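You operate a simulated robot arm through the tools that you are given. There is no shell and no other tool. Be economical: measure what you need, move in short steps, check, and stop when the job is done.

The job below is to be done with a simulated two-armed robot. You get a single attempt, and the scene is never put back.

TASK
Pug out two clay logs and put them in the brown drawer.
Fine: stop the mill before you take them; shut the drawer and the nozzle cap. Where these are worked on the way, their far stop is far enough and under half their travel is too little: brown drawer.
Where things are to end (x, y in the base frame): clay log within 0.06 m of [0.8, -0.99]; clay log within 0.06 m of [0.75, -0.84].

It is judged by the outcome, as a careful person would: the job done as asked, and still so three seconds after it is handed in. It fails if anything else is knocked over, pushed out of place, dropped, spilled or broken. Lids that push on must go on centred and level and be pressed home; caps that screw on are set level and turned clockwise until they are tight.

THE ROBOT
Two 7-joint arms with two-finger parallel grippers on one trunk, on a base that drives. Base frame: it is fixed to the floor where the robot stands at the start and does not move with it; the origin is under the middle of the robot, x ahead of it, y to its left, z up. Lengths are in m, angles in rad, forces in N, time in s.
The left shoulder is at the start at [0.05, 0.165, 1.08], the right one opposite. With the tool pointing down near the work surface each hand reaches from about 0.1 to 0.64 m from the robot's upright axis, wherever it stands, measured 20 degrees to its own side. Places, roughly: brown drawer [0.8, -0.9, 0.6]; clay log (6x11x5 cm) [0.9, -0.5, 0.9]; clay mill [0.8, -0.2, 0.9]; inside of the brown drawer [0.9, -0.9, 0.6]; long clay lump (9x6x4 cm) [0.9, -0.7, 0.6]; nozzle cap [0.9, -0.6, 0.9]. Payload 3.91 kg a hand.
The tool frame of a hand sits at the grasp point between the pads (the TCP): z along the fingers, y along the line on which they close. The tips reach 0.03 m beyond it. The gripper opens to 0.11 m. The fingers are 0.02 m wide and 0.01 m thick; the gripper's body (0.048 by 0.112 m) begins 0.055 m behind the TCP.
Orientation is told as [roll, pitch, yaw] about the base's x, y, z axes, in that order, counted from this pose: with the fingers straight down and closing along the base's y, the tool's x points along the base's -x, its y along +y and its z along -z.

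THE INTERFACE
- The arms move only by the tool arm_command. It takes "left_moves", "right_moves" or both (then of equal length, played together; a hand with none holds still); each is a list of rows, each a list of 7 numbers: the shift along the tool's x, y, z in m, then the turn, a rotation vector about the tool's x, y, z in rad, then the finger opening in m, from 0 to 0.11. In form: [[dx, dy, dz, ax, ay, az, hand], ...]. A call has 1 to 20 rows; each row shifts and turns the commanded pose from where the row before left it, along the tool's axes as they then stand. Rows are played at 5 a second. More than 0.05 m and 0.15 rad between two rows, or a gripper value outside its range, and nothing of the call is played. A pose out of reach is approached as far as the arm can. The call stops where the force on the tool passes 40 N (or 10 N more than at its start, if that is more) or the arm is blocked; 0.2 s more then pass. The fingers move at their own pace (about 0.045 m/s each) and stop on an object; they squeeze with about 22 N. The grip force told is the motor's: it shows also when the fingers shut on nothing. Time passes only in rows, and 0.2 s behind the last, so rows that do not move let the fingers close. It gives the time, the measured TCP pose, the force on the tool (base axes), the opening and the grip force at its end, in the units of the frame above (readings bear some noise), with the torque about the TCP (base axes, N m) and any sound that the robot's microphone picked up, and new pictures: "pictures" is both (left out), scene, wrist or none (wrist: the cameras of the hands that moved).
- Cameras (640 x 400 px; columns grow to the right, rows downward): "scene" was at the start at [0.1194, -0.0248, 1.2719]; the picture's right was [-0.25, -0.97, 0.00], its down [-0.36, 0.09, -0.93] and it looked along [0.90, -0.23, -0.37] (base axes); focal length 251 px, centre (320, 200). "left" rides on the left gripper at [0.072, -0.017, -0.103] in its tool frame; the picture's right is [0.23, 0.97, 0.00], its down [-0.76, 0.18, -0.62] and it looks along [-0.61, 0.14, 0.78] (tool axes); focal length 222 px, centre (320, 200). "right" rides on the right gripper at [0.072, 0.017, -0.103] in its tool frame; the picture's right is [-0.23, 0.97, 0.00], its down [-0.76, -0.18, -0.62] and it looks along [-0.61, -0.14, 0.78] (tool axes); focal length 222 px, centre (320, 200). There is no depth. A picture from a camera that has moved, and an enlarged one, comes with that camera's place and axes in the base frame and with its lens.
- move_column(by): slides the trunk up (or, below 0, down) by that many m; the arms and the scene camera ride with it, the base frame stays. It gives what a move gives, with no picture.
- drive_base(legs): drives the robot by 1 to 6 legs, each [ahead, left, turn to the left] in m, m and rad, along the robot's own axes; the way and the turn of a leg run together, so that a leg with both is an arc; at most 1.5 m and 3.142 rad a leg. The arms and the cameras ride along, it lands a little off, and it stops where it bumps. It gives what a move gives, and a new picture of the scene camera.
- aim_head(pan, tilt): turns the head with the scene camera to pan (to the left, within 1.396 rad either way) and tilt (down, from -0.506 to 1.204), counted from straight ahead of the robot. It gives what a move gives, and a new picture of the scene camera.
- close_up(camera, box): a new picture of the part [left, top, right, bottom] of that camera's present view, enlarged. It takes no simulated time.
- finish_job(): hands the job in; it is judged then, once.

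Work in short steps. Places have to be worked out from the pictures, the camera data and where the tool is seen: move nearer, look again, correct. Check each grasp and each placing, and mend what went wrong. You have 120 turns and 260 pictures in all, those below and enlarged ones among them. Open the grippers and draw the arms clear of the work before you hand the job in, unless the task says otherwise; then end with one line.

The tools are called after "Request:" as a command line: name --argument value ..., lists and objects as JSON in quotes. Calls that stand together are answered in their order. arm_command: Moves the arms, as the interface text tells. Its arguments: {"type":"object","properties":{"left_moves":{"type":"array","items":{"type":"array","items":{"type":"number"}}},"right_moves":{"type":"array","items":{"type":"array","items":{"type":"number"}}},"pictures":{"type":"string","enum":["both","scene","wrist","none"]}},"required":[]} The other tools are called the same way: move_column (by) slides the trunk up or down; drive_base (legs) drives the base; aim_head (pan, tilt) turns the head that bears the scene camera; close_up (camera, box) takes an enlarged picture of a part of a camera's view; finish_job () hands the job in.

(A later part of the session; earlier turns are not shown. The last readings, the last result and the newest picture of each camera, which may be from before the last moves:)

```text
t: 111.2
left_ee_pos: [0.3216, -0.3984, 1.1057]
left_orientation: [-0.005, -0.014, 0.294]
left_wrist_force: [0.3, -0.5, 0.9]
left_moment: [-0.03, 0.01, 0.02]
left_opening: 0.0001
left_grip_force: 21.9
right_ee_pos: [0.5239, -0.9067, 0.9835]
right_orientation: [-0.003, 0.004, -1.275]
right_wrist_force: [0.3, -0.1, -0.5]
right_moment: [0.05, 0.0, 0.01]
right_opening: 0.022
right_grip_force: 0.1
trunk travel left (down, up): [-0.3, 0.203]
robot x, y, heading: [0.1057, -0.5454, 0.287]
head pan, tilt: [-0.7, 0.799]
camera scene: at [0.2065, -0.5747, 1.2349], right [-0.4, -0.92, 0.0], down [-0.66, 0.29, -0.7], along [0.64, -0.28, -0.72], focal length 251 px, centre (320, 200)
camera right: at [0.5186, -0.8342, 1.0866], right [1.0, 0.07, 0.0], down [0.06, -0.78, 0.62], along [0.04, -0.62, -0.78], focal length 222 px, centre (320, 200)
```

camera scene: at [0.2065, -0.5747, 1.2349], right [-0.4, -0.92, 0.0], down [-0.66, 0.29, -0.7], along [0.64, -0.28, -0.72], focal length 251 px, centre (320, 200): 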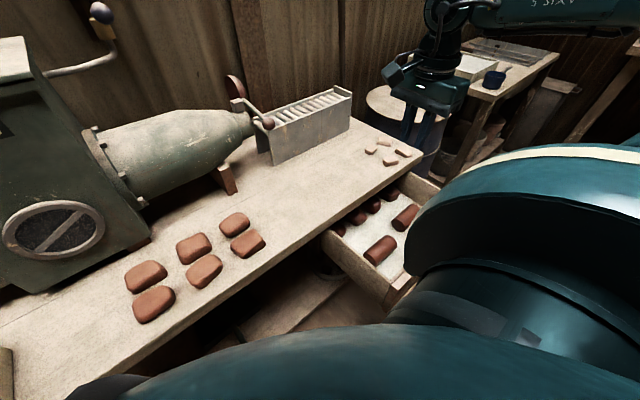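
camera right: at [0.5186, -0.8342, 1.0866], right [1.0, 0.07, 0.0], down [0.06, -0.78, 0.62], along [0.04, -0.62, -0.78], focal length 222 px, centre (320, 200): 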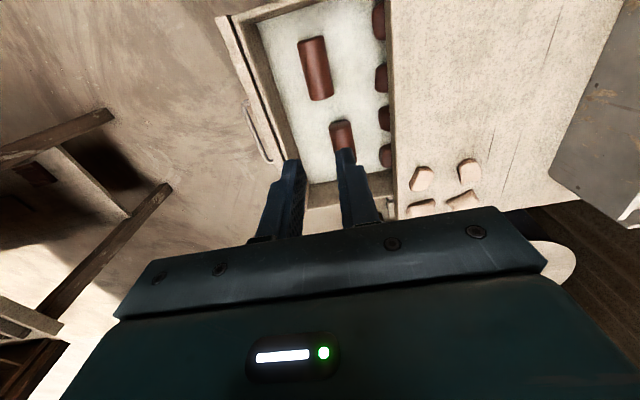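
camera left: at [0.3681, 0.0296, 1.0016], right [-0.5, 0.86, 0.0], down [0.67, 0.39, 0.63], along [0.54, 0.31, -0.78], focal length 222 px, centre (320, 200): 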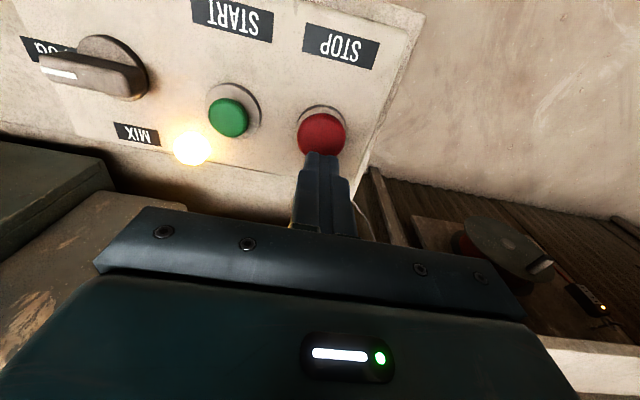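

Both logs lie neatly in the drawer. To shut it I will push the handle from the front; I reposition the base and turn the hand back to its slim orientation.

Request:
drive_base --legs '[[-0.12, -0.05, 0]]'

Request:
arm_command --right_moves '[[0, 0, 0, 0, 0, -0.143, 0], [0, 0, 0, 0, 0, -0.143, 0], [0, 0, 0, 0, 0, -0.143, 0], [0, 0, 0, 0, 0, -0.143, 0], [0, 0, 0, 0, 0, -0.143, 0], [0, 0, 0, 0, 0, -0.143, 0], [0, 0, 0, 0, 0, -0.143, 0], [0, 0, 0, 0, 0, -0.143, 0], [0, 0, 0, 0, 0, -0.143, 0], [0, 0, 0, 0, 0, -0.143, 0], [0, 0, 0, 0, 0, -0.14, 0], [0, 0, 0, 0, 0, 0, 0]]' --pictures "both"

```text
t: 112.5
left_ee_pos: [0.2216, -0.4796, 1.1048]
left_orientation: [-0.003, -0.014, 0.295]
left_wrist_force: [0.0, -0.8, -0.2]
left_moment: [0.02, 0.0, 0.02]
left_opening: 0.0
left_grip_force: 21.8
right_ee_pos: [0.4238, -0.9892, 0.9831]
right_orientation: [-0.003, 0.003, -1.275]
right_wrist_force: [0.1, 0.2, 0.9]
right_moment: [0.0, -0.04, -0.02]
right_opening: 0.0002
right_grip_force: 22.1
trunk travel left (down, up): [-0.3, 0.203]
robot x, y, heading: [0.0033, -0.6326, 0.29]
head pan, tilt: [-0.7, 0.799]
camera scene: at [0.1047, -0.6568, 1.235], right [-0.4, -0.92, 0.0], down [-0.66, 0.29, -0.7], along [0.64, -0.28, -0.72], focal length 251 px, centre (320, 200)
```

scene: 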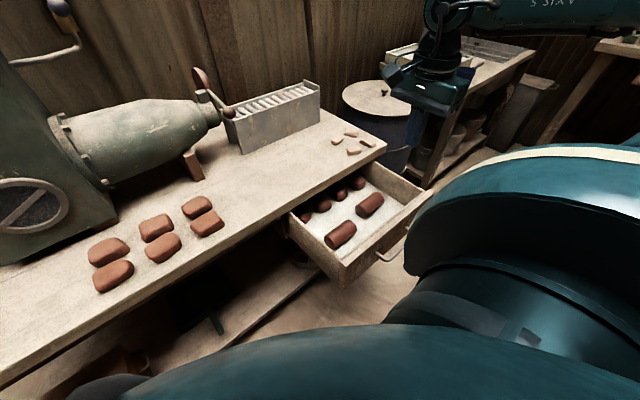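

```text
t: 115.1
left_ee_pos: [0.2217, -0.4804, 1.1063]
left_orientation: [-0.003, -0.013, 0.294]
left_wrist_force: [-0.1, -0.6, -0.3]
left_moment: [-0.01, -0.01, 0.02]
left_opening: 0.0
left_grip_force: 22.0
right_ee_pos: [0.4249, -0.9888, 0.9832]
right_orientation: [0.003, 0.0, 0.299]
right_wrist_force: [-0.6, 0.2, 0.5]
right_moment: [-0.01, 0.01, 0.01]
right_opening: 0.0
right_grip_force: 21.9
trunk travel left (down, up): [-0.3, 0.203]
robot x, y, heading: [0.0004, -0.6291, 0.291]
head pan, tilt: [-0.7, 0.799]
camera scene: at [0.1052, -0.6564, 1.2349], right [-0.4, -0.92, 0.0], down [-0.66, 0.29, -0.7], along [0.64, -0.28, -0.72], focal length 251 px, centre (320, 200)
camera right: at [0.3489, -0.9951, 1.086], right [-0.07, 1.0, 0.0], down [0.78, 0.05, 0.62], along [0.62, 0.05, -0.78], focal length 222 px, centre (320, 200)
```

scene: 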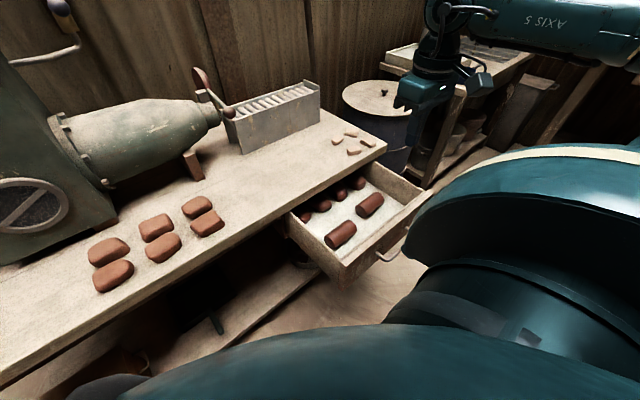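
right: 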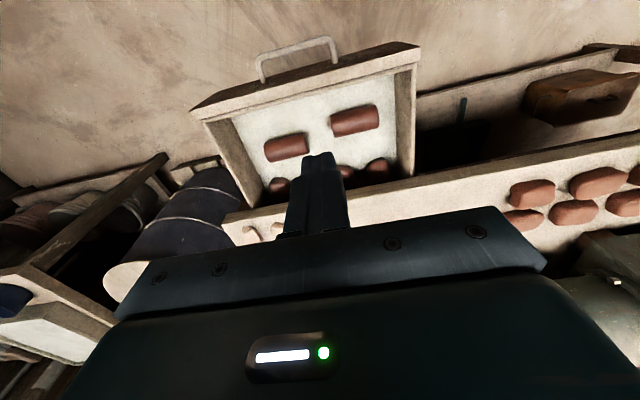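

I bring the closed fingers in front of the handle bar (v≈0.02) and lower to bar height.

Request:
arm_command --right_moves '[[0.035, -0.01, 0, 0, 0, 0, 0], [0.035, -0.01, 0, 0, 0, 0, 0], [0.03, -0.01, 0, 0, 0, 0, 0], [0, 0, 0.05, 0, 0, 0, 0], [0, 0, 0.05, 0, 0, 0, 0], [0, 0, 0.05, 0, 0, 0, 0], [0, 0, 0.05, 0, 0, 0, 0], [0, 0, 0.05, 0, 0, 0, 0], [0, 0, 0, 0, 0, 0, 0]]' --pictures "both"

```text
t: 117.1
left_ee_pos: [0.2218, -0.4797, 1.1049]
left_orientation: [-0.003, -0.014, 0.293]
left_wrist_force: [0.4, 0.4, -0.1]
left_moment: [-0.01, 0.02, -0.03]
left_opening: 0.0001
left_grip_force: 21.9
right_ee_pos: [0.3492, -1.0254, 0.7463]
right_orientation: [0.003, 0.0, 0.297]
right_wrist_force: [-0.1, 0.3, 0.2]
right_moment: [0.01, 0.0, -0.01]
right_opening: 0.0
right_grip_force: 22.4
right hand out of reach, approached as far as the arm can: row 4, 5
trunk travel left (down, up): [-0.3, 0.203]
robot x, y, heading: [0.0023, -0.6299, 0.288]
head pan, tilt: [-0.7, 0.799]
camera scene: at [0.1051, -0.6563, 1.2349], right [-0.4, -0.92, 0.0], down [-0.66, 0.29, -0.7], along [0.64, -0.28, -0.72], focal length 251 px, centre (320, 200)
camera right: at [0.2739, -1.0316, 0.8489], right [-0.07, 1.0, 0.0], down [0.78, 0.05, 0.62], along [0.62, 0.04, -0.78], focal length 222 px, centre (320, 200)
```

scene: 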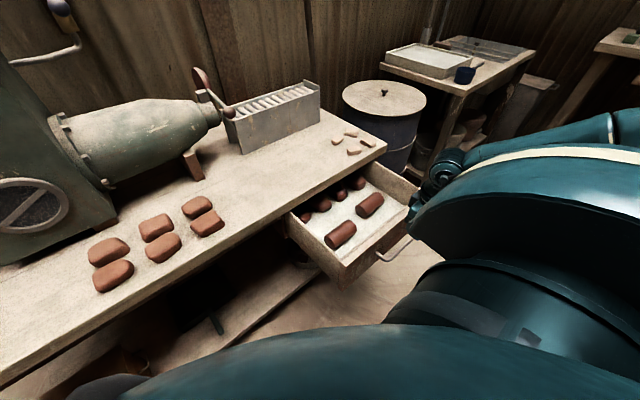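
right: 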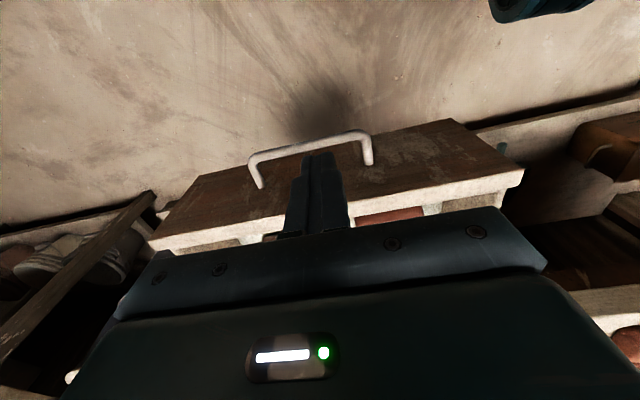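

The bar is at v≈0.064 and the fingers are at 0.033. I back off 1 cm and lower to z≈0.62.

Request:
arm_command --right_moves '[[0.01, -0.015, 0, 0, 0, 0, 0], [0, 0, 0.045, 0, 0, 0, 0], [0, 0, 0.045, 0, 0, 0, 0], [0, 0, 0.035, 0, 0, 0, 0], [0, 0, 0, 0, 0, 0, 0]]' --pictures "wrist"

```text
t: 118.3
left_ee_pos: [0.2218, -0.4795, 1.1063]
left_orientation: [-0.004, -0.013, 0.294]
left_wrist_force: [0.7, -0.2, 0.8]
left_moment: [0.03, -0.02, 0.0]
left_opening: 0.0
left_grip_force: 22.1
right_ee_pos: [0.3427, -1.0445, 0.6217]
right_orientation: [0.005, 0.001, 0.298]
right_wrist_force: [-0.4, 1.3, 0.0]
right_moment: [-0.02, 0.02, -0.02]
right_opening: 0.0
right_grip_force: 22.0
trunk travel left (down, up): [-0.3, 0.203]
robot x, y, heading: [0.0026, -0.6329, 0.29]
head pan, tilt: [-0.7, 0.799]
camera right: at [0.2679, -1.0501, 0.7237], right [-0.07, 1.0, 0.0], down [0.78, 0.05, 0.62], along [0.62, 0.04, -0.78], focal length 222 px, centre (320, 200)
```

right: 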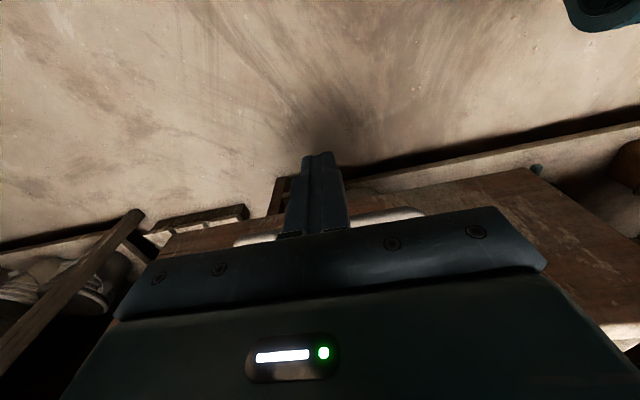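

The fingers are in front of the bar. I push the drawer in gently.

Request:
arm_command --right_moves '[[-0.01, 0, 0, 0, 0, 0, 0], [-0.01, 0, 0, 0, 0, 0, 0], [-0.012, 0, 0, 0, 0, 0, 0], [-0.015, 0, 0, 0, 0, 0, 0], [-0.015, 0, 0, 0, 0, 0, 0], [-0.015, 0, 0, 0, 0, 0, 0], [-0.015, 0, 0, 0, 0, 0, 0], [-0.015, 0, 0, 0, 0, 0, 0], [-0.015, 0, 0, 0, 0, 0, 0], [-0.015, 0, 0, 0, 0, 0, 0], [-0.01, 0, 0, 0, 0, 0, 0], [0, 0, 0, 0, 0, 0, 0]]' --pictures "both"

```text
t: 120.9
left_ee_pos: [0.2218, -0.4807, 1.1057]
left_orientation: [-0.004, -0.014, 0.293]
left_wrist_force: [-0.2, -0.3, 0.3]
left_moment: [0.02, 0.04, 0.02]
left_opening: 0.0
left_grip_force: 22.2
right_ee_pos: [0.4843, -1.0029, 0.6244]
right_orientation: [0.004, 0.0, 0.297]
right_wrist_force: [-0.5, -0.6, 0.8]
right_moment: [0.01, 0.0, -0.05]
right_opening: 0.0
right_grip_force: 22.4
trunk travel left (down, up): [-0.3, 0.203]
robot x, y, heading: [0.0043, -0.6325, 0.293]
head pan, tilt: [-0.7, 0.799]
camera scene: at [0.1052, -0.6564, 1.2349], right [-0.4, -0.92, 0.0], down [-0.66, 0.29, -0.7], along [0.64, -0.28, -0.72], focal length 251 px, centre (320, 200)
camera right: at [0.409, -1.0082, 0.7259], right [-0.07, 1.0, 0.0], down [0.78, 0.05, 0.62], along [0.62, 0.04, -0.78], focal length 222 px, centre (320, 200)
```

scene: 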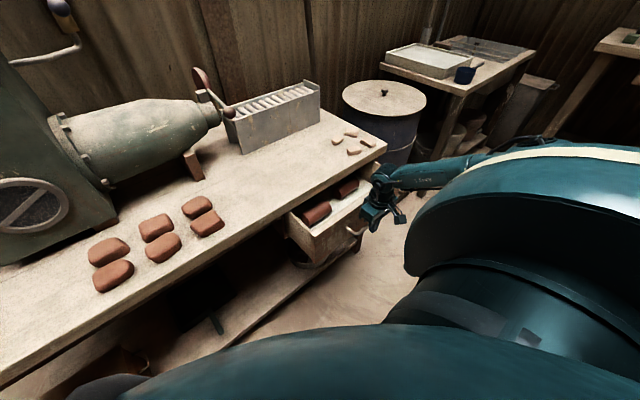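
right: 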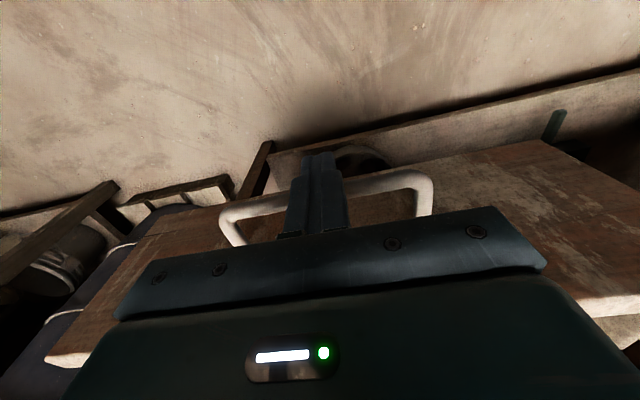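

It is closing smoothly, and I continue.

Request:
arm_command --right_moves '[[-0.01, 0, 0, 0, 0, 0, 0], [-0.012, 0, 0, 0, 0, 0, 0], [-0.012, 0, 0, 0, 0, 0, 0], [-0.012, 0, 0, 0, 0, 0, 0], [-0.012, 0, 0, 0, 0, 0, 0], [-0.012, 0, 0, 0, 0, 0, 0], [-0.012, 0, 0, 0, 0, 0, 0], [-0.01, 0, 0, 0, 0, 0, 0], [-0.01, 0, 0, 0, 0, 0, 0], [-0.01, 0, 0, 0, 0, 0, 0], [0, 0, 0, 0, 0, 0, 0]]' --pictures "both"

```text
t: 123.3
left_ee_pos: [0.2205, -0.4797, 1.106]
left_orientation: [-0.003, -0.013, 0.294]
left_wrist_force: [-1.0, 0.1, 0.0]
left_moment: [0.0, 0.01, 0.01]
left_opening: 0.0002
left_grip_force: 21.7
right_ee_pos: [0.5331, -0.9856, 0.6225]
right_orientation: [0.0, -0.001, 0.295]
right_wrist_force: [-0.5, -0.5, -0.6]
right_moment: [0.04, -0.03, 0.0]
right_opening: 0.0003
right_grip_force: 21.4
right hand out of reach, approached as far as the arm can: row 4, 5, 6, 7, 8, 9, 10
trunk travel left (down, up): [-0.3, 0.203]
robot x, y, heading: [0.0055, -0.6311, 0.284]
head pan, tilt: [-0.7, 0.799]
camera scene: at [0.1052, -0.6564, 1.2349], right [-0.4, -0.92, 0.0], down [-0.66, 0.29, -0.7], along [0.64, -0.28, -0.72], focal length 251 px, centre (320, 200)
camera right: at [0.4569, -0.9914, 0.7245], right [-0.06, 1.0, 0.0], down [0.78, 0.05, 0.62], along [0.62, 0.04, -0.78], focal length 222 px, centre (320, 200)
```

scene: 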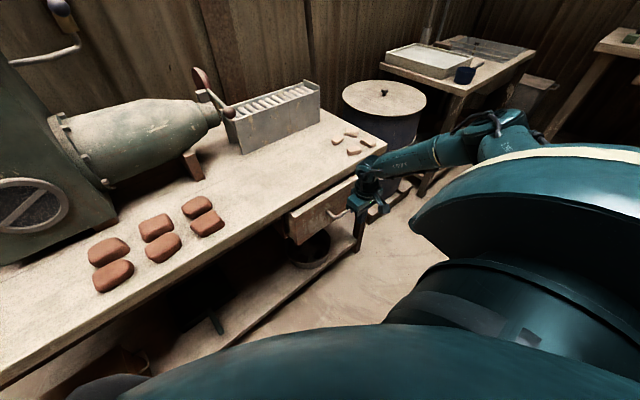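
right: 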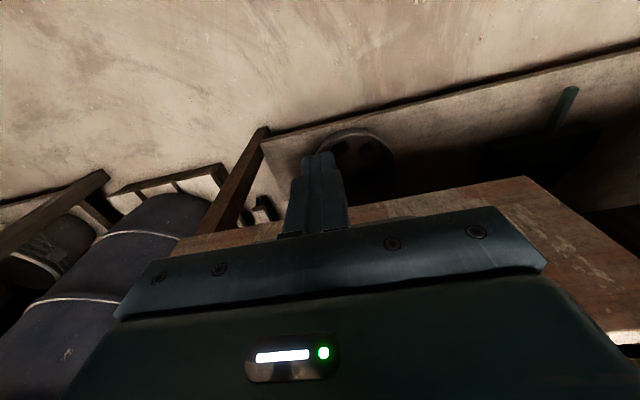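

The arm is at its limit. I bring its target back in reach and push the rest by driving the base forward.

Request:
arm_command --right_moves '[[0.03, 0, 0, 0, 0, 0, 0], [0.035, 0, 0, 0, 0, 0, 0], [0, 0, 0, 0, 0, 0, 0]]' --pictures "none"

Request:
drive_base --legs '[[0.05, 0, 0.01], [0.03, 0, 0]]'

```text
t: 124.1
left_ee_pos: [0.2211, -0.4786, 1.1053]
left_orientation: [-0.003, -0.014, 0.295]
left_wrist_force: [-0.2, -0.4, 0.5]
left_moment: [0.0, 0.01, -0.02]
left_opening: 0.0
left_grip_force: 21.5
right_ee_pos: [0.4688, -1.0047, 0.6236]
right_orientation: [0.004, 0.003, 0.298]
right_wrist_force: [0.1, 0.3, -1.1]
right_moment: [-0.03, 0.01, -0.01]
right_opening: 0.0002
right_grip_force: 22.0
trunk travel left (down, up): [-0.3, 0.203]
robot x, y, heading: [0.0042, -0.6289, 0.289]
head pan, tilt: [-0.7, 0.799]
```

```text
t: 125.5
left_ee_pos: [0.2959, -0.4536, 1.1065]
left_orientation: [-0.004, -0.014, 0.303]
left_wrist_force: [0.4, -0.3, 0.5]
left_moment: [0.01, 0.03, 0.02]
left_opening: 0.0
left_grip_force: 22.2
right_ee_pos: [0.5486, -0.9766, 0.6229]
right_orientation: [0.003, 0.003, 0.305]
right_wrist_force: [-0.2, -0.2, 0.0]
right_moment: [0.04, 0.0, -0.01]
right_opening: 0.0
right_grip_force: 21.9
trunk travel left (down, up): [-0.3, 0.203]
robot x, y, heading: [0.0786, -0.6049, 0.296]
head pan, tilt: [-0.7, 0.799]
camera scene: at [0.182, -0.632, 1.2348], right [-0.39, -0.92, 0.0], down [-0.66, 0.28, -0.7], along [0.64, -0.27, -0.72], focal length 251 px, centre (320, 200)
```

scene: 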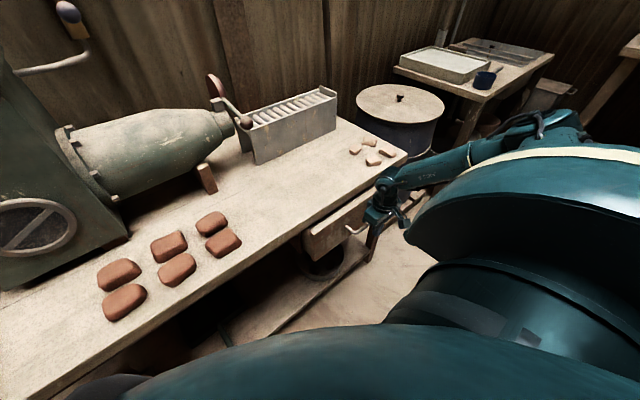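

Now I push the final few centimetres with the arm until the drawer stops.

Request:
arm_command --right_moves '[[-0.01, 0, 0, 0, 0, 0, 0], [-0.01, 0, 0, 0, 0, 0, 0], [-0.01, 0, 0, 0, 0, 0, 0], [-0.008, 0, 0, 0, 0, 0, 0], [-0.006, 0, 0, 0, 0, 0, 0], [-0.005, 0, 0, 0, 0, 0, 0], [-0.005, 0, 0, 0, 0, 0, 0], [0, 0, 0, 0, 0, 0, 0]]' --pictures "both"

```text
t: 127.2
left_ee_pos: [0.2956, -0.4553, 1.1058]
left_orientation: [-0.005, -0.013, 0.304]
left_wrist_force: [0.3, -0.2, -0.2]
left_moment: [-0.03, 0.01, -0.03]
left_opening: 0.0
left_grip_force: 21.7
right_ee_pos: [0.6001, -0.9603, 0.623]
right_orientation: [0.004, 0.001, 0.307]
right_wrist_force: [-2.3, -1.3, -0.4]
right_moment: [0.03, 0.01, -0.02]
right_opening: 0.0003
right_grip_force: 22.4
trunk travel left (down, up): [-0.3, 0.203]
robot x, y, heading: [0.0785, -0.606, 0.3]
head pan, tilt: [-0.7, 0.799]
camera scene: at [0.1813, -0.6322, 1.2349], right [-0.39, -0.92, 0.0], down [-0.66, 0.28, -0.7], along [0.64, -0.27, -0.72], focal length 251 px, centre (320, 200)
camera right: at [0.5247, -0.9667, 0.725], right [-0.08, 1.0, 0.0], down [0.78, 0.06, 0.62], along [0.62, 0.05, -0.78], focal length 222 px, centre (320, 200)
```

scene: 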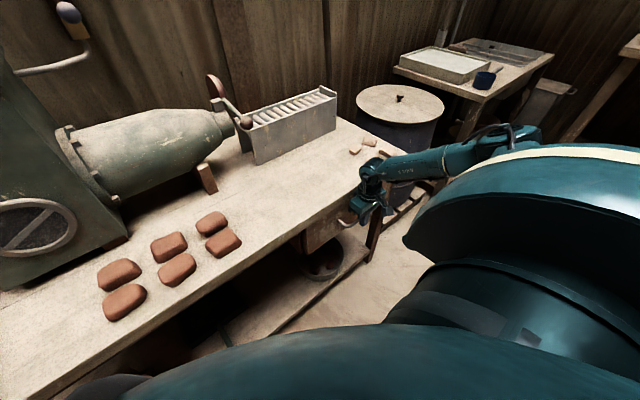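
right: 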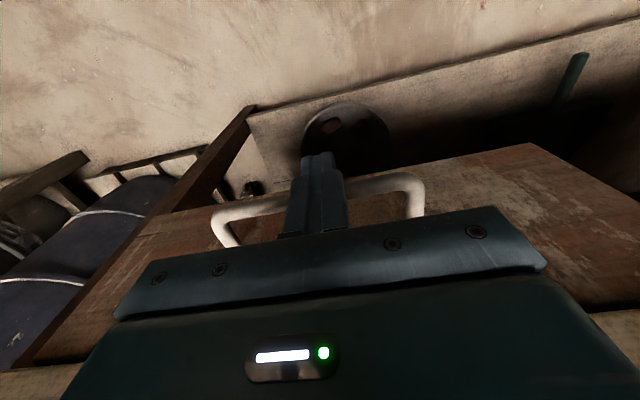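

Almost shut; I press a little more to feel the stop.

Request:
arm_command --right_moves '[[-0.005, 0, 0, 0, 0, 0, 0], [-0.005, 0, 0, 0, 0, 0, 0], [-0.004, 0, 0, 0, 0, 0, 0], [0, 0, 0, 0, 0, 0, 0]]' --pictures "wrist"

```text
t: 128.0
left_ee_pos: [0.2957, -0.4535, 1.105]
left_orientation: [-0.005, -0.015, 0.301]
left_wrist_force: [0.0, -0.1, 0.0]
left_moment: [-0.01, -0.01, 0.01]
left_opening: 0.0001
left_grip_force: 21.9
right_ee_pos: [0.5998, -0.9609, 0.6184]
right_orientation: [0.003, 0.028, 0.302]
right_wrist_force: [-4.2, -0.2, 0.4]
right_moment: [0.07, 0.06, 0.0]
right_opening: 0.0
right_grip_force: 22.3
trunk travel left (down, up): [-0.3, 0.203]
robot x, y, heading: [0.0786, -0.6086, 0.301]
head pan, tilt: [-0.7, 0.799]
stopped in row 3 (right hand): the force on the tool passed its limit (the readings are from after the stop); the commanded pose is now the measured one
camera right: at [0.528, -0.9665, 0.7238], right [-0.07, 1.0, 0.0], down [0.8, 0.06, 0.6], along [0.6, 0.04, -0.8], focal length 222 px, centre (320, 200)
```

right: 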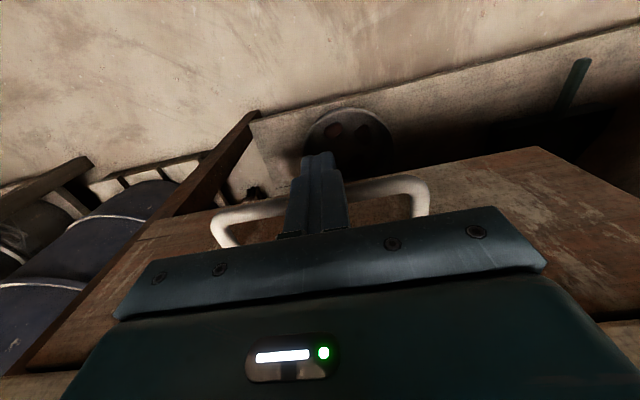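

The drawer hit its solid stop, so it is shut. I back the fingers off, raise the hand, and drive to stand in front of the nozzle.

Request:
arm_command --right_moves '[[0.03, 0, 0, 0, 0, 0, 0], [0.04, 0, 0, 0, -0.026, 0, 0], [0, 0, -0.05, 0, 0, 0, 0], [0, 0, -0.05, 0, 0, 0, 0], [0, 0, -0.05, 0, 0, 0, 0], [0, 0, -0.05, 0, 0, 0, 0], [0, 0, -0.05, 0, 0, 0, 0], [0, 0, -0.05, 0, 0, 0, 0], [0, 0, -0.05, 0, 0, 0, 0], [0, 0, -0.05, 0, 0, 0, 0.06], [0, 0.04, -0.02, 0, 0, 0, 0.06], [0, 0.04, 0, 0, 0, 0, 0.06], [0, 0, 0, 0, 0, 0, 0.06]]' --pictures "none"

Request:
drive_base --legs '[[0, -0.13, 0], [0.14, 0, 0]]'

Request:
aim_head --pan -0.4 --tilt 0.6

```text
t: 130.8
left_ee_pos: [0.2957, -0.4551, 1.1057]
left_orientation: [-0.004, -0.014, 0.302]
left_wrist_force: [0.3, 0.0, -0.2]
left_moment: [-0.02, -0.02, 0.0]
left_opening: 0.0002
left_grip_force: 22.6
right_ee_pos: [0.5115, -0.9059, 1.0414]
right_orientation: [0.002, 0.002, 0.304]
right_wrist_force: [0.5, -0.1, -0.2]
right_moment: [0.04, 0.0, 0.0]
right_opening: 0.0601
right_grip_force: 0.0
trunk travel left (down, up): [-0.3, 0.203]
robot x, y, heading: [0.0772, -0.6074, 0.298]
head pan, tilt: [-0.7, 0.799]
```

```text
t: 133.0
left_ee_pos: [0.4658, -0.5406, 1.1052]
left_orientation: [-0.004, -0.014, 0.299]
left_wrist_force: [0.4, 0.5, -0.1]
left_moment: [0.0, -0.02, -0.02]
left_opening: 0.0
left_grip_force: 21.8
right_ee_pos: [0.68, -0.9922, 1.0409]
right_orientation: [0.002, 0.002, 0.301]
right_wrist_force: [-0.3, 0.5, -1.0]
right_moment: [-0.04, 0.02, 0.01]
right_opening: 0.06
right_grip_force: 0.0
trunk travel left (down, up): [-0.3, 0.203]
robot x, y, heading: [0.2503, -0.6915, 0.297]
head pan, tilt: [-0.7, 0.799]
camera scene: at [0.3511, -0.7176, 1.2348], right [-0.39, -0.92, 0.0], down [-0.66, 0.28, -0.7], along [0.64, -0.27, -0.72], focal length 251 px, centre (320, 200)
```

scene: 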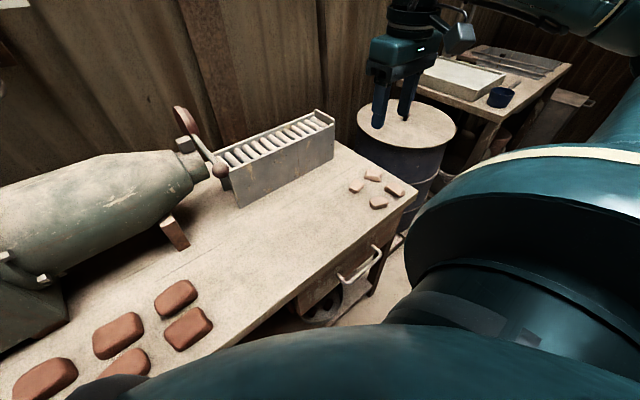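

```text
t: 133.8
left_ee_pos: [0.4649, -0.541, 1.1056]
left_orientation: [-0.004, -0.015, 0.299]
left_wrist_force: [0.1, 0.5, 0.6]
left_moment: [-0.03, 0.01, 0.04]
left_opening: 0.0
left_grip_force: 21.4
right_ee_pos: [0.6808, -0.9922, 1.0399]
right_orientation: [0.003, 0.0, 0.302]
right_wrist_force: [-0.4, 0.2, -0.5]
right_moment: [-0.02, -0.01, 0.02]
right_opening: 0.0603
right_grip_force: 0.1
trunk travel left (down, up): [-0.3, 0.203]
robot x, y, heading: [0.2477, -0.6925, 0.297]
head pan, tilt: [-0.4, 0.6]
camera scene: at [0.3642, -0.6953, 1.2517], right [-0.1, -0.99, 0.0], down [-0.56, 0.06, -0.82], along [0.82, -0.09, -0.57], focal length 251 px, centre (320, 200)
```

scene: 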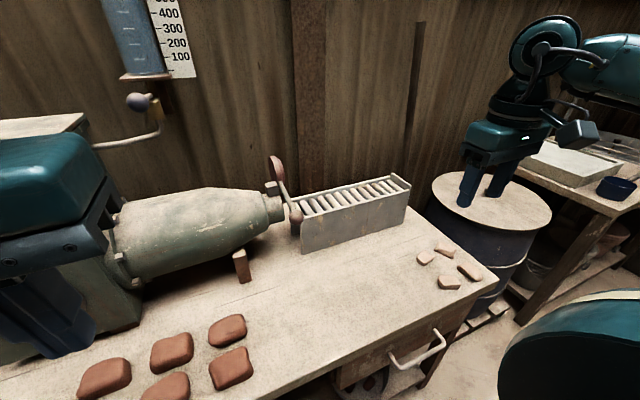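

The drawer is shut. I take a close look at the cap lever to fix its geometry.

Request:
close_up --camera "scene" --box '[220, 130, 350, 260]'

```text
3.08 times, centred on (285, 195) of scene
camera zoom: at [0.3642, -0.6953, 1.2517], right [-0.1, -0.99, 0.0], down [-0.56, 0.06, -0.82], along [0.82, -0.09, -0.57], focal length 773 px, centre (428, 215)
```

zoom: 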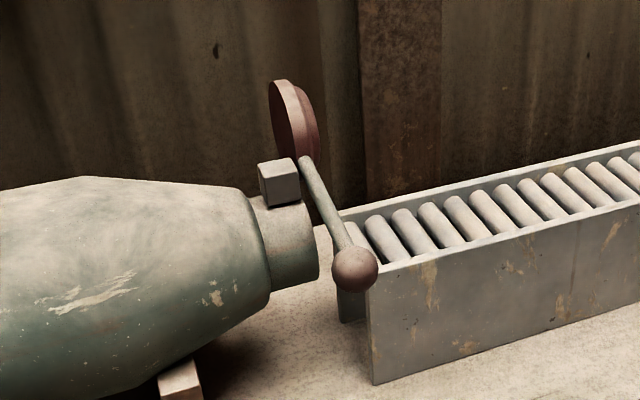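

Ball centre is at about (0.793, -0.688, 0.915), and closing needs the ball swung up and back about the block. I raise the trunk for reach and bring the right hand above the ball.

Request:
move_column --by 0.12

Request:
arm_command --right_moves '[[-0.02, 0.04, 0, 0, 0, 0, 0.06], [-0.02, 0.04, 0, 0, 0, 0, 0.06], [-0.03, 0.035, 0, 0, 0, 0, 0.06], [-0.03, 0.035, 0, 0, 0, 0, 0.06], [-0.03, 0.035, 0, 0, 0, 0, 0.06], [-0.03, 0.035, 0, 0, 0, 0, 0.06], [-0.03, 0.035, 0, 0, 0, 0, 0.06], [-0.006, 0.003, 0.04, 0, 0, 0, 0.06], [0, 0, 0.05, 0, 0, 0, 0.06], [0, 0, 0.04, 0, 0, 0, 0.06], [0, 0, 0, 0, 0, 0, 0.06]]' --pictures "both"

```text
t: 135.3
left_ee_pos: [0.466, -0.5396, 1.2254]
left_orientation: [-0.004, -0.016, 0.301]
left_wrist_force: [0.0, 1.0, -0.6]
left_moment: [0.02, -0.01, 0.06]
left_opening: 0.0
left_grip_force: 22.2
right_ee_pos: [0.6806, -0.9918, 1.1616]
right_orientation: [0.001, 0.0, 0.302]
right_wrist_force: [-0.8, 0.1, 1.0]
right_moment: [0.01, 0.0, -0.03]
right_opening: 0.0602
right_grip_force: 0.0
trunk travel left (down, up): [-0.42, 0.083]
robot x, y, heading: [0.2453, -0.6912, 0.295]
head pan, tilt: [-0.4, 0.6]
```

```text
t: 137.7
left_ee_pos: [0.4659, -0.5409, 1.2254]
left_orientation: [-0.003, -0.015, 0.299]
left_wrist_force: [-0.2, -0.2, 1.0]
left_moment: [0.01, -0.01, -0.02]
left_opening: 0.0
left_grip_force: 21.9
right_ee_pos: [0.7803, -0.7133, 1.0307]
right_orientation: [0.003, -0.001, 0.302]
right_wrist_force: [0.6, 1.1, 0.2]
right_moment: [0.05, -0.02, -0.03]
right_opening: 0.06
right_grip_force: 0.2
right hand out of reach, approached as far as the arm can: row 7, 8, 10
trunk travel left (down, up): [-0.42, 0.083]
robot x, y, heading: [0.2517, -0.6884, 0.293]
head pan, tilt: [-0.4, 0.6]
camera scene: at [0.3642, -0.6952, 1.3718], right [-0.1, -0.99, 0.0], down [-0.56, 0.06, -0.83], along [0.82, -0.09, -0.56], focal length 251 px, centre (320, 200)
camera right: at [0.7046, -0.7206, 1.1335], right [-0.07, 1.0, 0.0], down [0.78, 0.05, 0.62], along [0.62, 0.05, -0.78], focal length 222 px, centre (320, 200)
```

scene: 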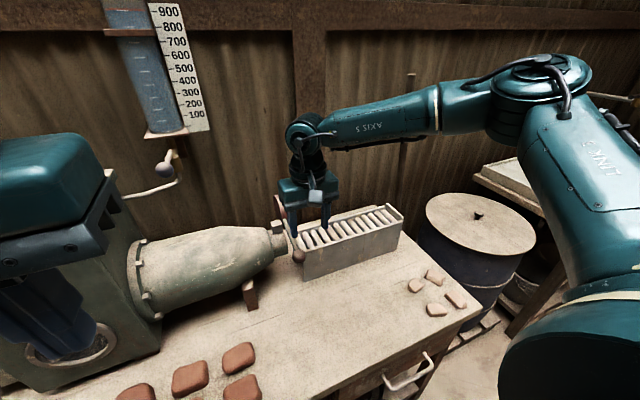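
right: 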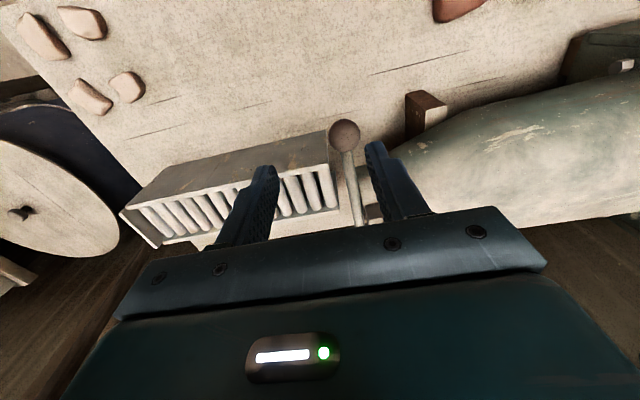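

The right arm doesn't like reaching straight ahead here. I shift the base 0.1 m left so the ball lies more to the right-hand side.

Request:
arm_command --right_moves '[[0, -0.03, -0.03, 0, 0, 0, 0.06], [0, -0.04, 0, 0, 0, 0, 0.06], [0, -0.04, 0, 0, 0, 0, 0.06], [0, 0, 0, 0, 0, 0, 0.06]]' --pictures "none"

Request:
drive_base --legs '[[0.02, 0.11, 0]]'

Request:
close_up --camera "right" --box '[160, 60, 480, 260]'

```text
t: 138.7
left_ee_pos: [0.4654, -0.5405, 1.2251]
left_orientation: [-0.003, -0.014, 0.301]
left_wrist_force: [-0.3, 0.9, -0.5]
left_moment: [0.01, -0.01, -0.02]
left_opening: 0.0001
left_grip_force: 21.8
right_ee_pos: [0.8134, -0.8216, 1.0598]
right_orientation: [0.002, -0.001, 0.301]
right_wrist_force: [0.2, 0.1, -0.3]
right_moment: [0.01, -0.02, -0.01]
right_opening: 0.06
right_grip_force: 0.1
trunk travel left (down, up): [-0.42, 0.083]
robot x, y, heading: [0.2458, -0.6937, 0.297]
head pan, tilt: [-0.4, 0.6]
```

```text
t: 139.9
left_ee_pos: [0.4531, -0.4295, 1.2248]
left_orientation: [-0.006, -0.015, 0.299]
left_wrist_force: [1.0, 0.1, 0.1]
left_moment: [-0.03, 0.05, 0.01]
left_opening: 0.0
left_grip_force: 22.2
right_ee_pos: [0.802, -0.7106, 1.0609]
right_orientation: [0.002, 0.0, 0.3]
right_wrist_force: [0.6, 0.6, 0.5]
right_moment: [0.0, 0.02, 0.01]
right_opening: 0.0597
right_grip_force: 0.0
trunk travel left (down, up): [-0.42, 0.083]
robot x, y, heading: [0.2366, -0.5817, 0.293]
head pan, tilt: [-0.4, 0.6]
camera scene: at [0.352, -0.5842, 1.3718], right [-0.1, -0.99, 0.0], down [-0.56, 0.06, -0.83], along [0.82, -0.09, -0.56], focal length 251 px, centre (320, 200)
```

scene: 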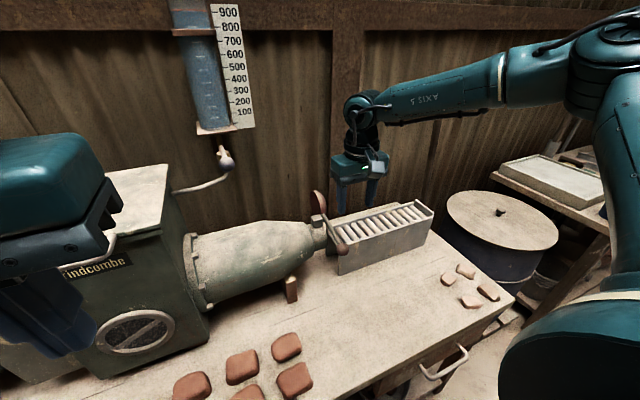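

```text
2.00 times, centred on (320, 160) of right
camera zoom: at [0.7256, -0.7164, 1.1627], right [-0.07, 1.0, 0.0], down [0.78, 0.06, 0.62], along [0.62, 0.05, -0.78], focal length 444 px, centre (320, 280)
```

zoom: 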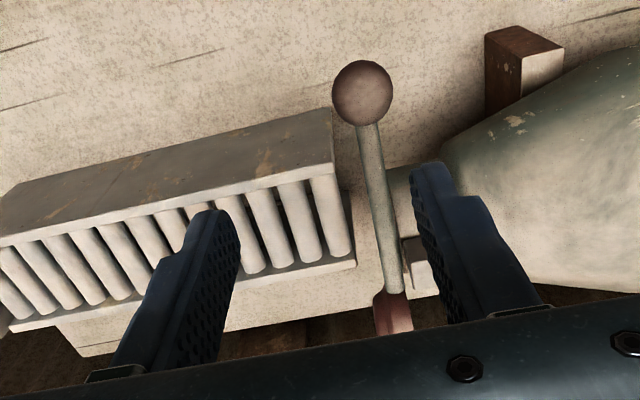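

The ball is confirmed at (0.793, -0.688). I centre over it and lower so the fingers straddle the ball.

Request:
arm_command --right_moves '[[0, 0.012, 0, 0, 0, 0, 0.06], [0.001, 0.012, 0.02, 0, 0, 0, 0.06], [0, 0, 0.04, 0, 0, 0, 0.06], [0, 0, 0.04, 0, 0, 0, 0.06], [0, 0, 0.03, 0, 0, 0, 0.06], [0, 0, 0.014, 0, 0, 0, 0.06], [0, 0, 0, 0, 0, 0, 0.06]]' --pictures "both"

Request:
close_up --camera "scene" --box '[270, 140, 430, 280]'

```text
t: 141.5
left_ee_pos: [0.4541, -0.4295, 1.2257]
left_orientation: [-0.003, -0.014, 0.298]
left_wrist_force: [0.0, 0.9, 0.7]
left_moment: [0.0, 0.03, 0.0]
left_opening: 0.0002
left_grip_force: 22.8
right_ee_pos: [0.7919, -0.6889, 0.9158]
right_orientation: [0.002, 0.0, 0.299]
right_wrist_force: [-0.1, 0.5, -0.4]
right_moment: [0.02, 0.01, 0.01]
right_opening: 0.0599
right_grip_force: 0.1
trunk travel left (down, up): [-0.42, 0.083]
robot x, y, heading: [0.2335, -0.5802, 0.297]
head pan, tilt: [-0.4, 0.6]
camera scene: at [0.352, -0.5852, 1.3718], right [-0.1, -0.99, 0.0], down [-0.56, 0.06, -0.83], along [0.82, -0.09, -0.56], focal length 251 px, centre (320, 200)
camera right: at [0.7155, -0.695, 1.0178], right [-0.07, 1.0, 0.0], down [0.78, 0.05, 0.62], along [0.62, 0.05, -0.78], focal length 222 px, centre (320, 200)
```

scene: 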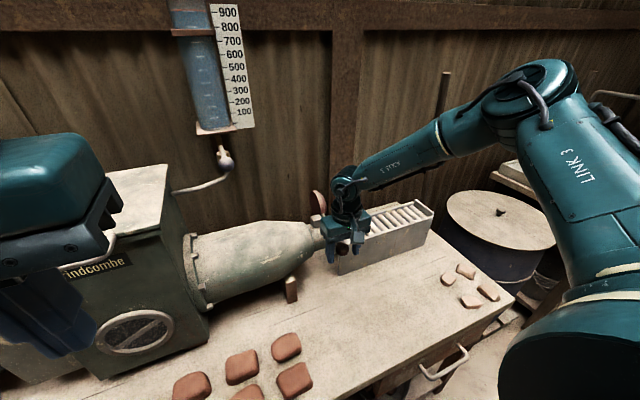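
right: 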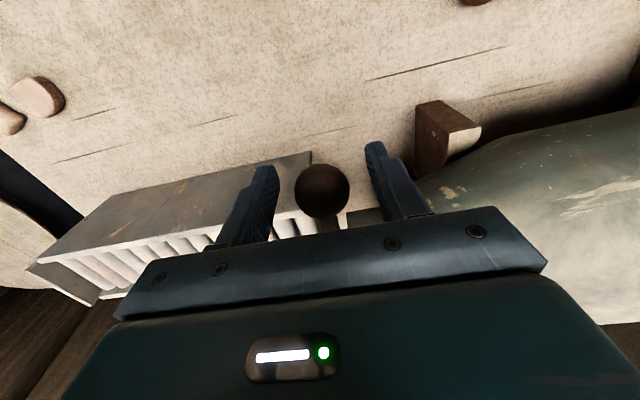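

```text
2.86 times, centred on (350, 210) of scene
camera zoom: at [0.352, -0.5852, 1.3718], right [-0.1, -0.99, 0.0], down [-0.56, 0.06, -0.83], along [0.82, -0.09, -0.56], focal length 718 px, centre (234, 171)
```

zoom: 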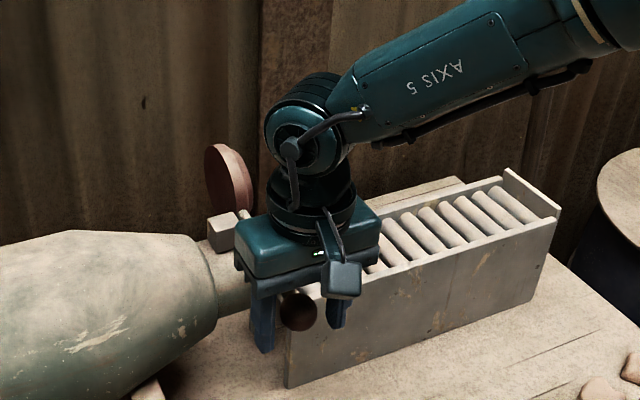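

The ball is between the fingers. I close on it and start lifting along its arc.

Request:
arm_command --right_moves '[[0, 0, 0, 0, 0, 0, 0.015], [0, 0, 0, 0, 0, 0, 0.015], [0, 0, 0, 0, 0, 0, 0.015], [0, 0, 0, 0, 0, 0, 0.015], [0.0023, 0, -0.012, 0, 0, 0, 0.015], [0.001, 0, -0.0121, 0, 0, 0, 0.015], [-0.0002, 0, -0.0121, 0, 0, 0, 0.015], [-0.0015, 0, -0.012, 0, 0, 0, 0.015], [0, 0, 0, 0, 0, 0, 0.015]]' --pictures "both"

Request:
close_up --camera "scene" --box '[270, 140, 430, 280]'

```text
t: 143.5
left_ee_pos: [0.453, -0.4305, 1.226]
left_orientation: [-0.004, -0.014, 0.299]
left_wrist_force: [0.8, -0.1, -0.4]
left_moment: [-0.01, 0.01, 0.0]
left_opening: 0.0001
left_grip_force: 22.1
right_ee_pos: [0.7927, -0.6902, 0.9656]
right_orientation: [0.004, -0.002, 0.3]
right_wrist_force: [-0.8, 4.5, -1.2]
right_moment: [0.08, 0.21, -0.04]
right_opening: 0.0333
right_grip_force: 45.0
trunk travel left (down, up): [-0.42, 0.083]
robot x, y, heading: [0.2388, -0.5849, 0.298]
head pan, tilt: [-0.4, 0.6]
camera scene: at [0.3522, -0.5847, 1.3719], right [-0.1, -0.99, 0.0], down [-0.56, 0.06, -0.83], along [0.82, -0.09, -0.57], focal length 251 px, centre (320, 200)
camera right: at [0.7166, -0.695, 1.0682], right [-0.07, 1.0, 0.0], down [0.78, 0.05, 0.62], along [0.62, 0.05, -0.78], focal length 222 px, centre (320, 200)
```

scene: 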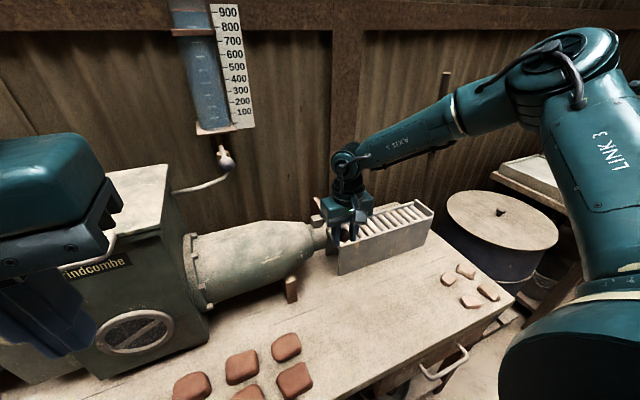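
right: 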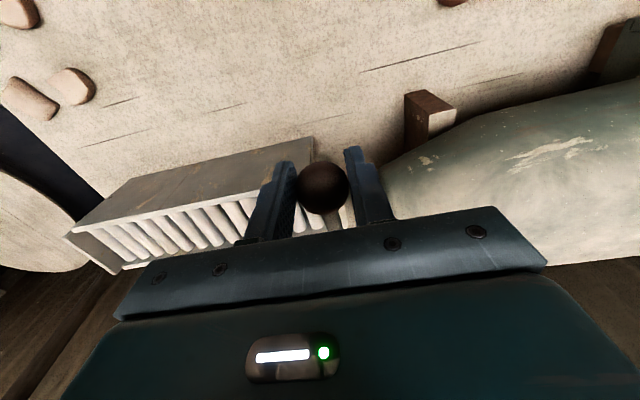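

```text
2.86 times, centred on (350, 210) of scene
camera zoom: at [0.3522, -0.5847, 1.3719], right [-0.1, -0.99, 0.0], down [-0.56, 0.06, -0.83], along [0.82, -0.09, -0.57], focal length 718 px, centre (234, 171)
```

zoom: 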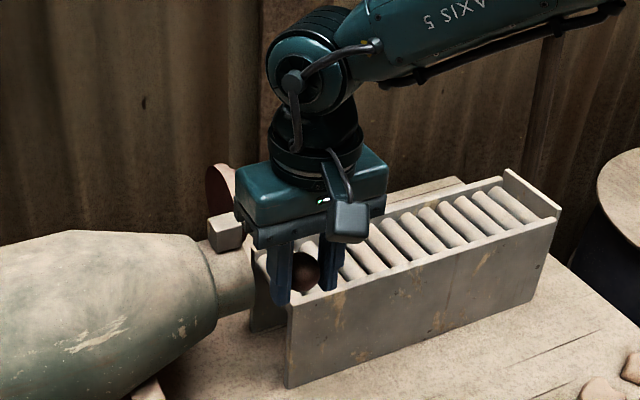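

The lever follows with little force. I continue along the arc.

Request:
arm_command --right_moves '[[-0.0027, 0, -0.0119, 0, 0, 0, 0.015], [-0.0039, 0, -0.0115, 0, 0, 0, 0.015], [-0.0052, 0, -0.011, 0, 0, 0, 0.015], [-0.0062, 0, -0.0104, 0, 0, 0, 0.015], [-0.0073, 0, -0.0097, 0, 0, 0, 0.015], [-0.0083, 0, -0.0088, 0, 0, 0, 0.015], [0, 0, 0, 0, 0, 0, 0.015]]' --pictures "wrist"

Request:
close_up --camera "scene" --box '[270, 120, 430, 280]'

```text
t: 145.1
left_ee_pos: [0.4538, -0.4295, 1.2256]
left_orientation: [-0.006, -0.013, 0.299]
left_wrist_force: [0.0, 0.5, 0.6]
left_moment: [0.0, -0.01, 0.03]
left_opening: 0.0
left_grip_force: 22.1
right_ee_pos: [0.8254, -0.678, 1.0289]
right_orientation: [0.005, -0.001, 0.3]
right_wrist_force: [-2.0, 6.6, -3.1]
right_moment: [0.15, 0.31, -0.01]
right_opening: 0.0333
right_grip_force: 44.5
trunk travel left (down, up): [-0.42, 0.083]
robot x, y, heading: [0.2336, -0.5813, 0.294]
head pan, tilt: [-0.4, 0.6]
camera right: at [0.7494, -0.6845, 1.1318], right [-0.07, 1.0, 0.0], down [0.78, 0.05, 0.62], along [0.62, 0.05, -0.78], focal length 222 px, centre (320, 200)
```

right: 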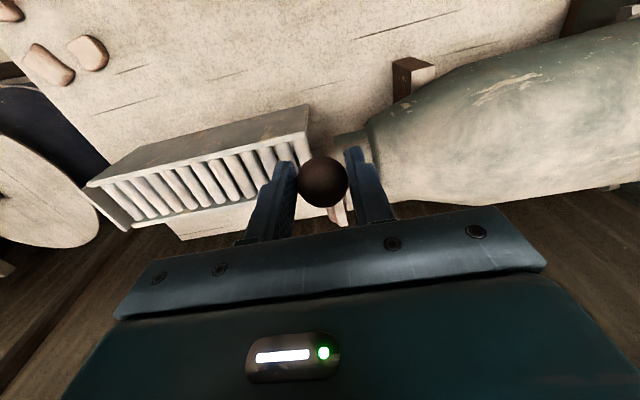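

```text
2.50 times, centred on (350, 200) of scene
camera zoom: at [0.3523, -0.5843, 1.3718], right [-0.1, -0.99, 0.0], down [-0.56, 0.06, -0.83], along [0.82, -0.09, -0.56], focal length 628 px, centre (245, 200)
```

zoom: 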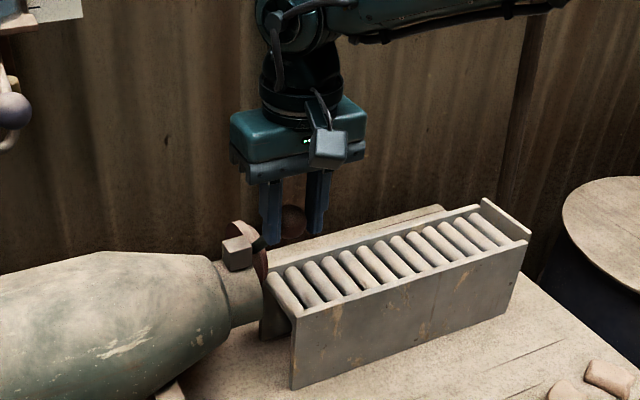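

It follows the predicted arc, and the disc is swinging down over the mouth. I continue until it stops.

Request:
arm_command --right_moves '[[-0.0092, 0, -0.008, 0, 0, 0, 0.015], [-0.0099, 0, -0.007, 0, 0, 0, 0.015], [-0.0106, 0, -0.0059, 0, 0, 0, 0.015], [-0.0112, 0, -0.0047, 0, 0, 0, 0.015], [-0.0116, 0, -0.0036, 0, 0, 0, 0.015], [-0.012, 0, -0.0023, 0, 0, 0, 0.015], [0, 0, 0, 0, 0, 0, 0.015]]' --pictures "wrist"

Request:
close_up --camera "scene" --box '[270, 120, 430, 280]'

```text
t: 146.4
left_ee_pos: [0.4532, -0.4286, 1.2251]
left_orientation: [-0.005, -0.011, 0.302]
left_wrist_force: [0.2, 0.3, 0.2]
left_moment: [0.03, 0.0, -0.01]
left_opening: 0.0002
left_grip_force: 22.0
right_ee_pos: [0.8625, -0.6668, 1.0556]
right_orientation: [0.015, 0.003, 0.313]
right_wrist_force: [6.4, 9.2, -10.9]
right_moment: [0.57, -0.6, -0.06]
right_opening: 0.0334
right_grip_force: 44.9
right hand out of reach, approached as far as the arm can: row 4, 5, 6
trunk travel left (down, up): [-0.42, 0.083]
robot x, y, heading: [0.2346, -0.5834, 0.297]
head pan, tilt: [-0.4, 0.6]
stopped in row 6 (right hand): the force on the tool passed its limit (the readings are from after the stop); the commanded pose is now the measured one
camera right: at [0.7884, -0.6745, 1.1587], right [-0.08, 1.0, 0.01], down [0.78, 0.06, 0.62], along [0.62, 0.06, -0.79], focal length 222 px, centre (320, 200)
```

right: 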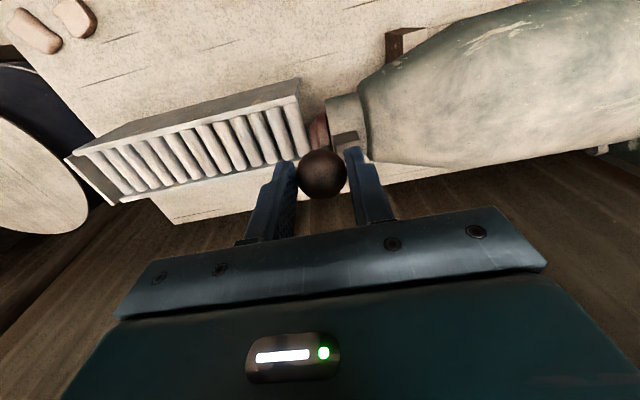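

```text
2.50 times, centred on (350, 200) of scene
camera zoom: at [0.3537, -0.5846, 1.3718], right [-0.1, -0.99, 0.0], down [-0.56, 0.06, -0.82], along [0.82, -0.08, -0.57], focal length 628 px, centre (245, 200)
```

zoom: 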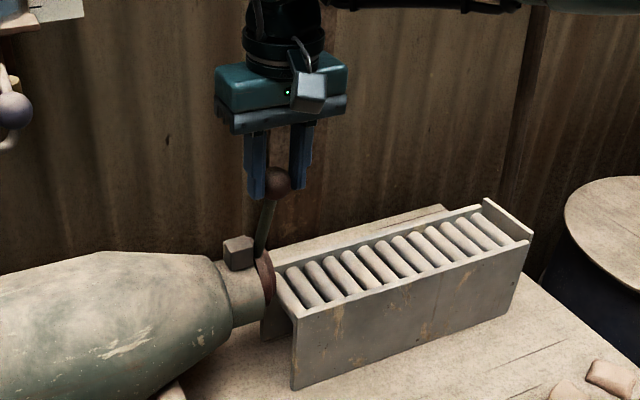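

The disc nearly covers the mouth, but the vertical wrist is at its limit. I pitch the hand forward around the ball to gain reach, then push the last 20°.

Request:
arm_command --right_moves '[[0, 0, 0, 0, -0.1, 0, 0.015], [0, 0, 0, 0, -0.1, 0, 0.015], [0, 0, 0, 0, -0.1, 0, 0.015], [-0.0122, 0, 0.0002, 0, 0, 0, 0.015], [-0.012, 0, 0.0015, 0, 0, 0, 0.015], [0, 0, 0, 0, 0, 0, 0.015]]' --pictures "wrist"

Request:
close_up --camera "scene" --box '[270, 120, 430, 280]'

```text
t: 147.8
left_ee_pos: [0.4526, -0.4281, 1.2256]
left_orientation: [-0.005, -0.015, 0.3]
left_wrist_force: [-0.2, 0.2, 0.4]
left_moment: [-0.04, 0.01, 0.01]
left_opening: 0.0
left_grip_force: 22.3
right_ee_pos: [0.8827, -0.6597, 1.0643]
right_orientation: [0.009, -0.293, 0.308]
right_wrist_force: [-14.3, 8.1, -2.8]
right_moment: [-0.21, 1.54, 0.23]
right_opening: 0.0331
right_grip_force: 44.5
trunk travel left (down, up): [-0.42, 0.083]
robot x, y, heading: [0.2354, -0.5825, 0.296]
head pan, tilt: [-0.4, 0.6]
camera right: at [0.7819, -0.6759, 1.1411], right [-0.09, 0.99, 0.08], down [0.58, -0.01, 0.82], along [0.81, 0.12, -0.57], focal length 222 px, centre (320, 200)
```

right: 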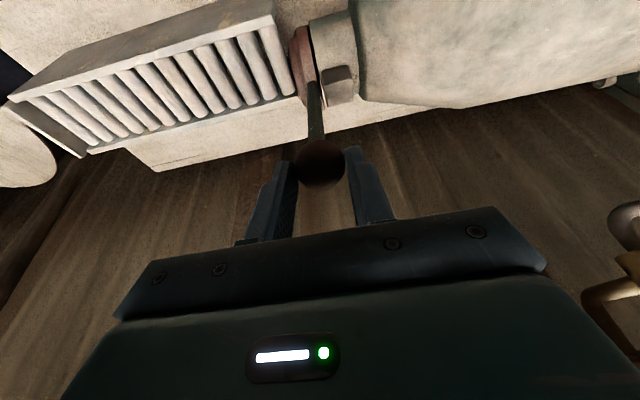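

```text
2.50 times, centred on (350, 200) of scene
camera zoom: at [0.3508, -0.5835, 1.3719], right [-0.1, -0.99, 0.0], down [-0.56, 0.06, -0.83], along [0.82, -0.09, -0.56], focal length 628 px, centre (245, 200)
```

zoom: 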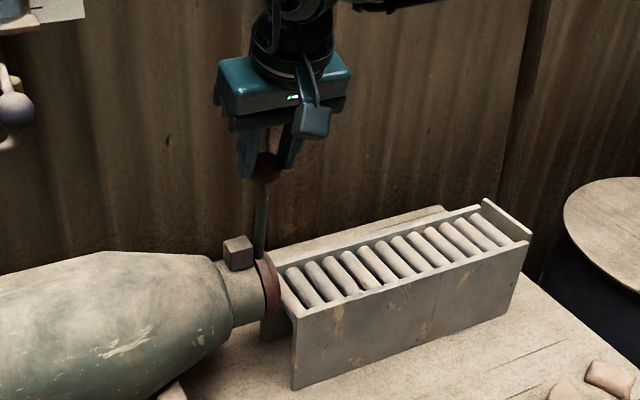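

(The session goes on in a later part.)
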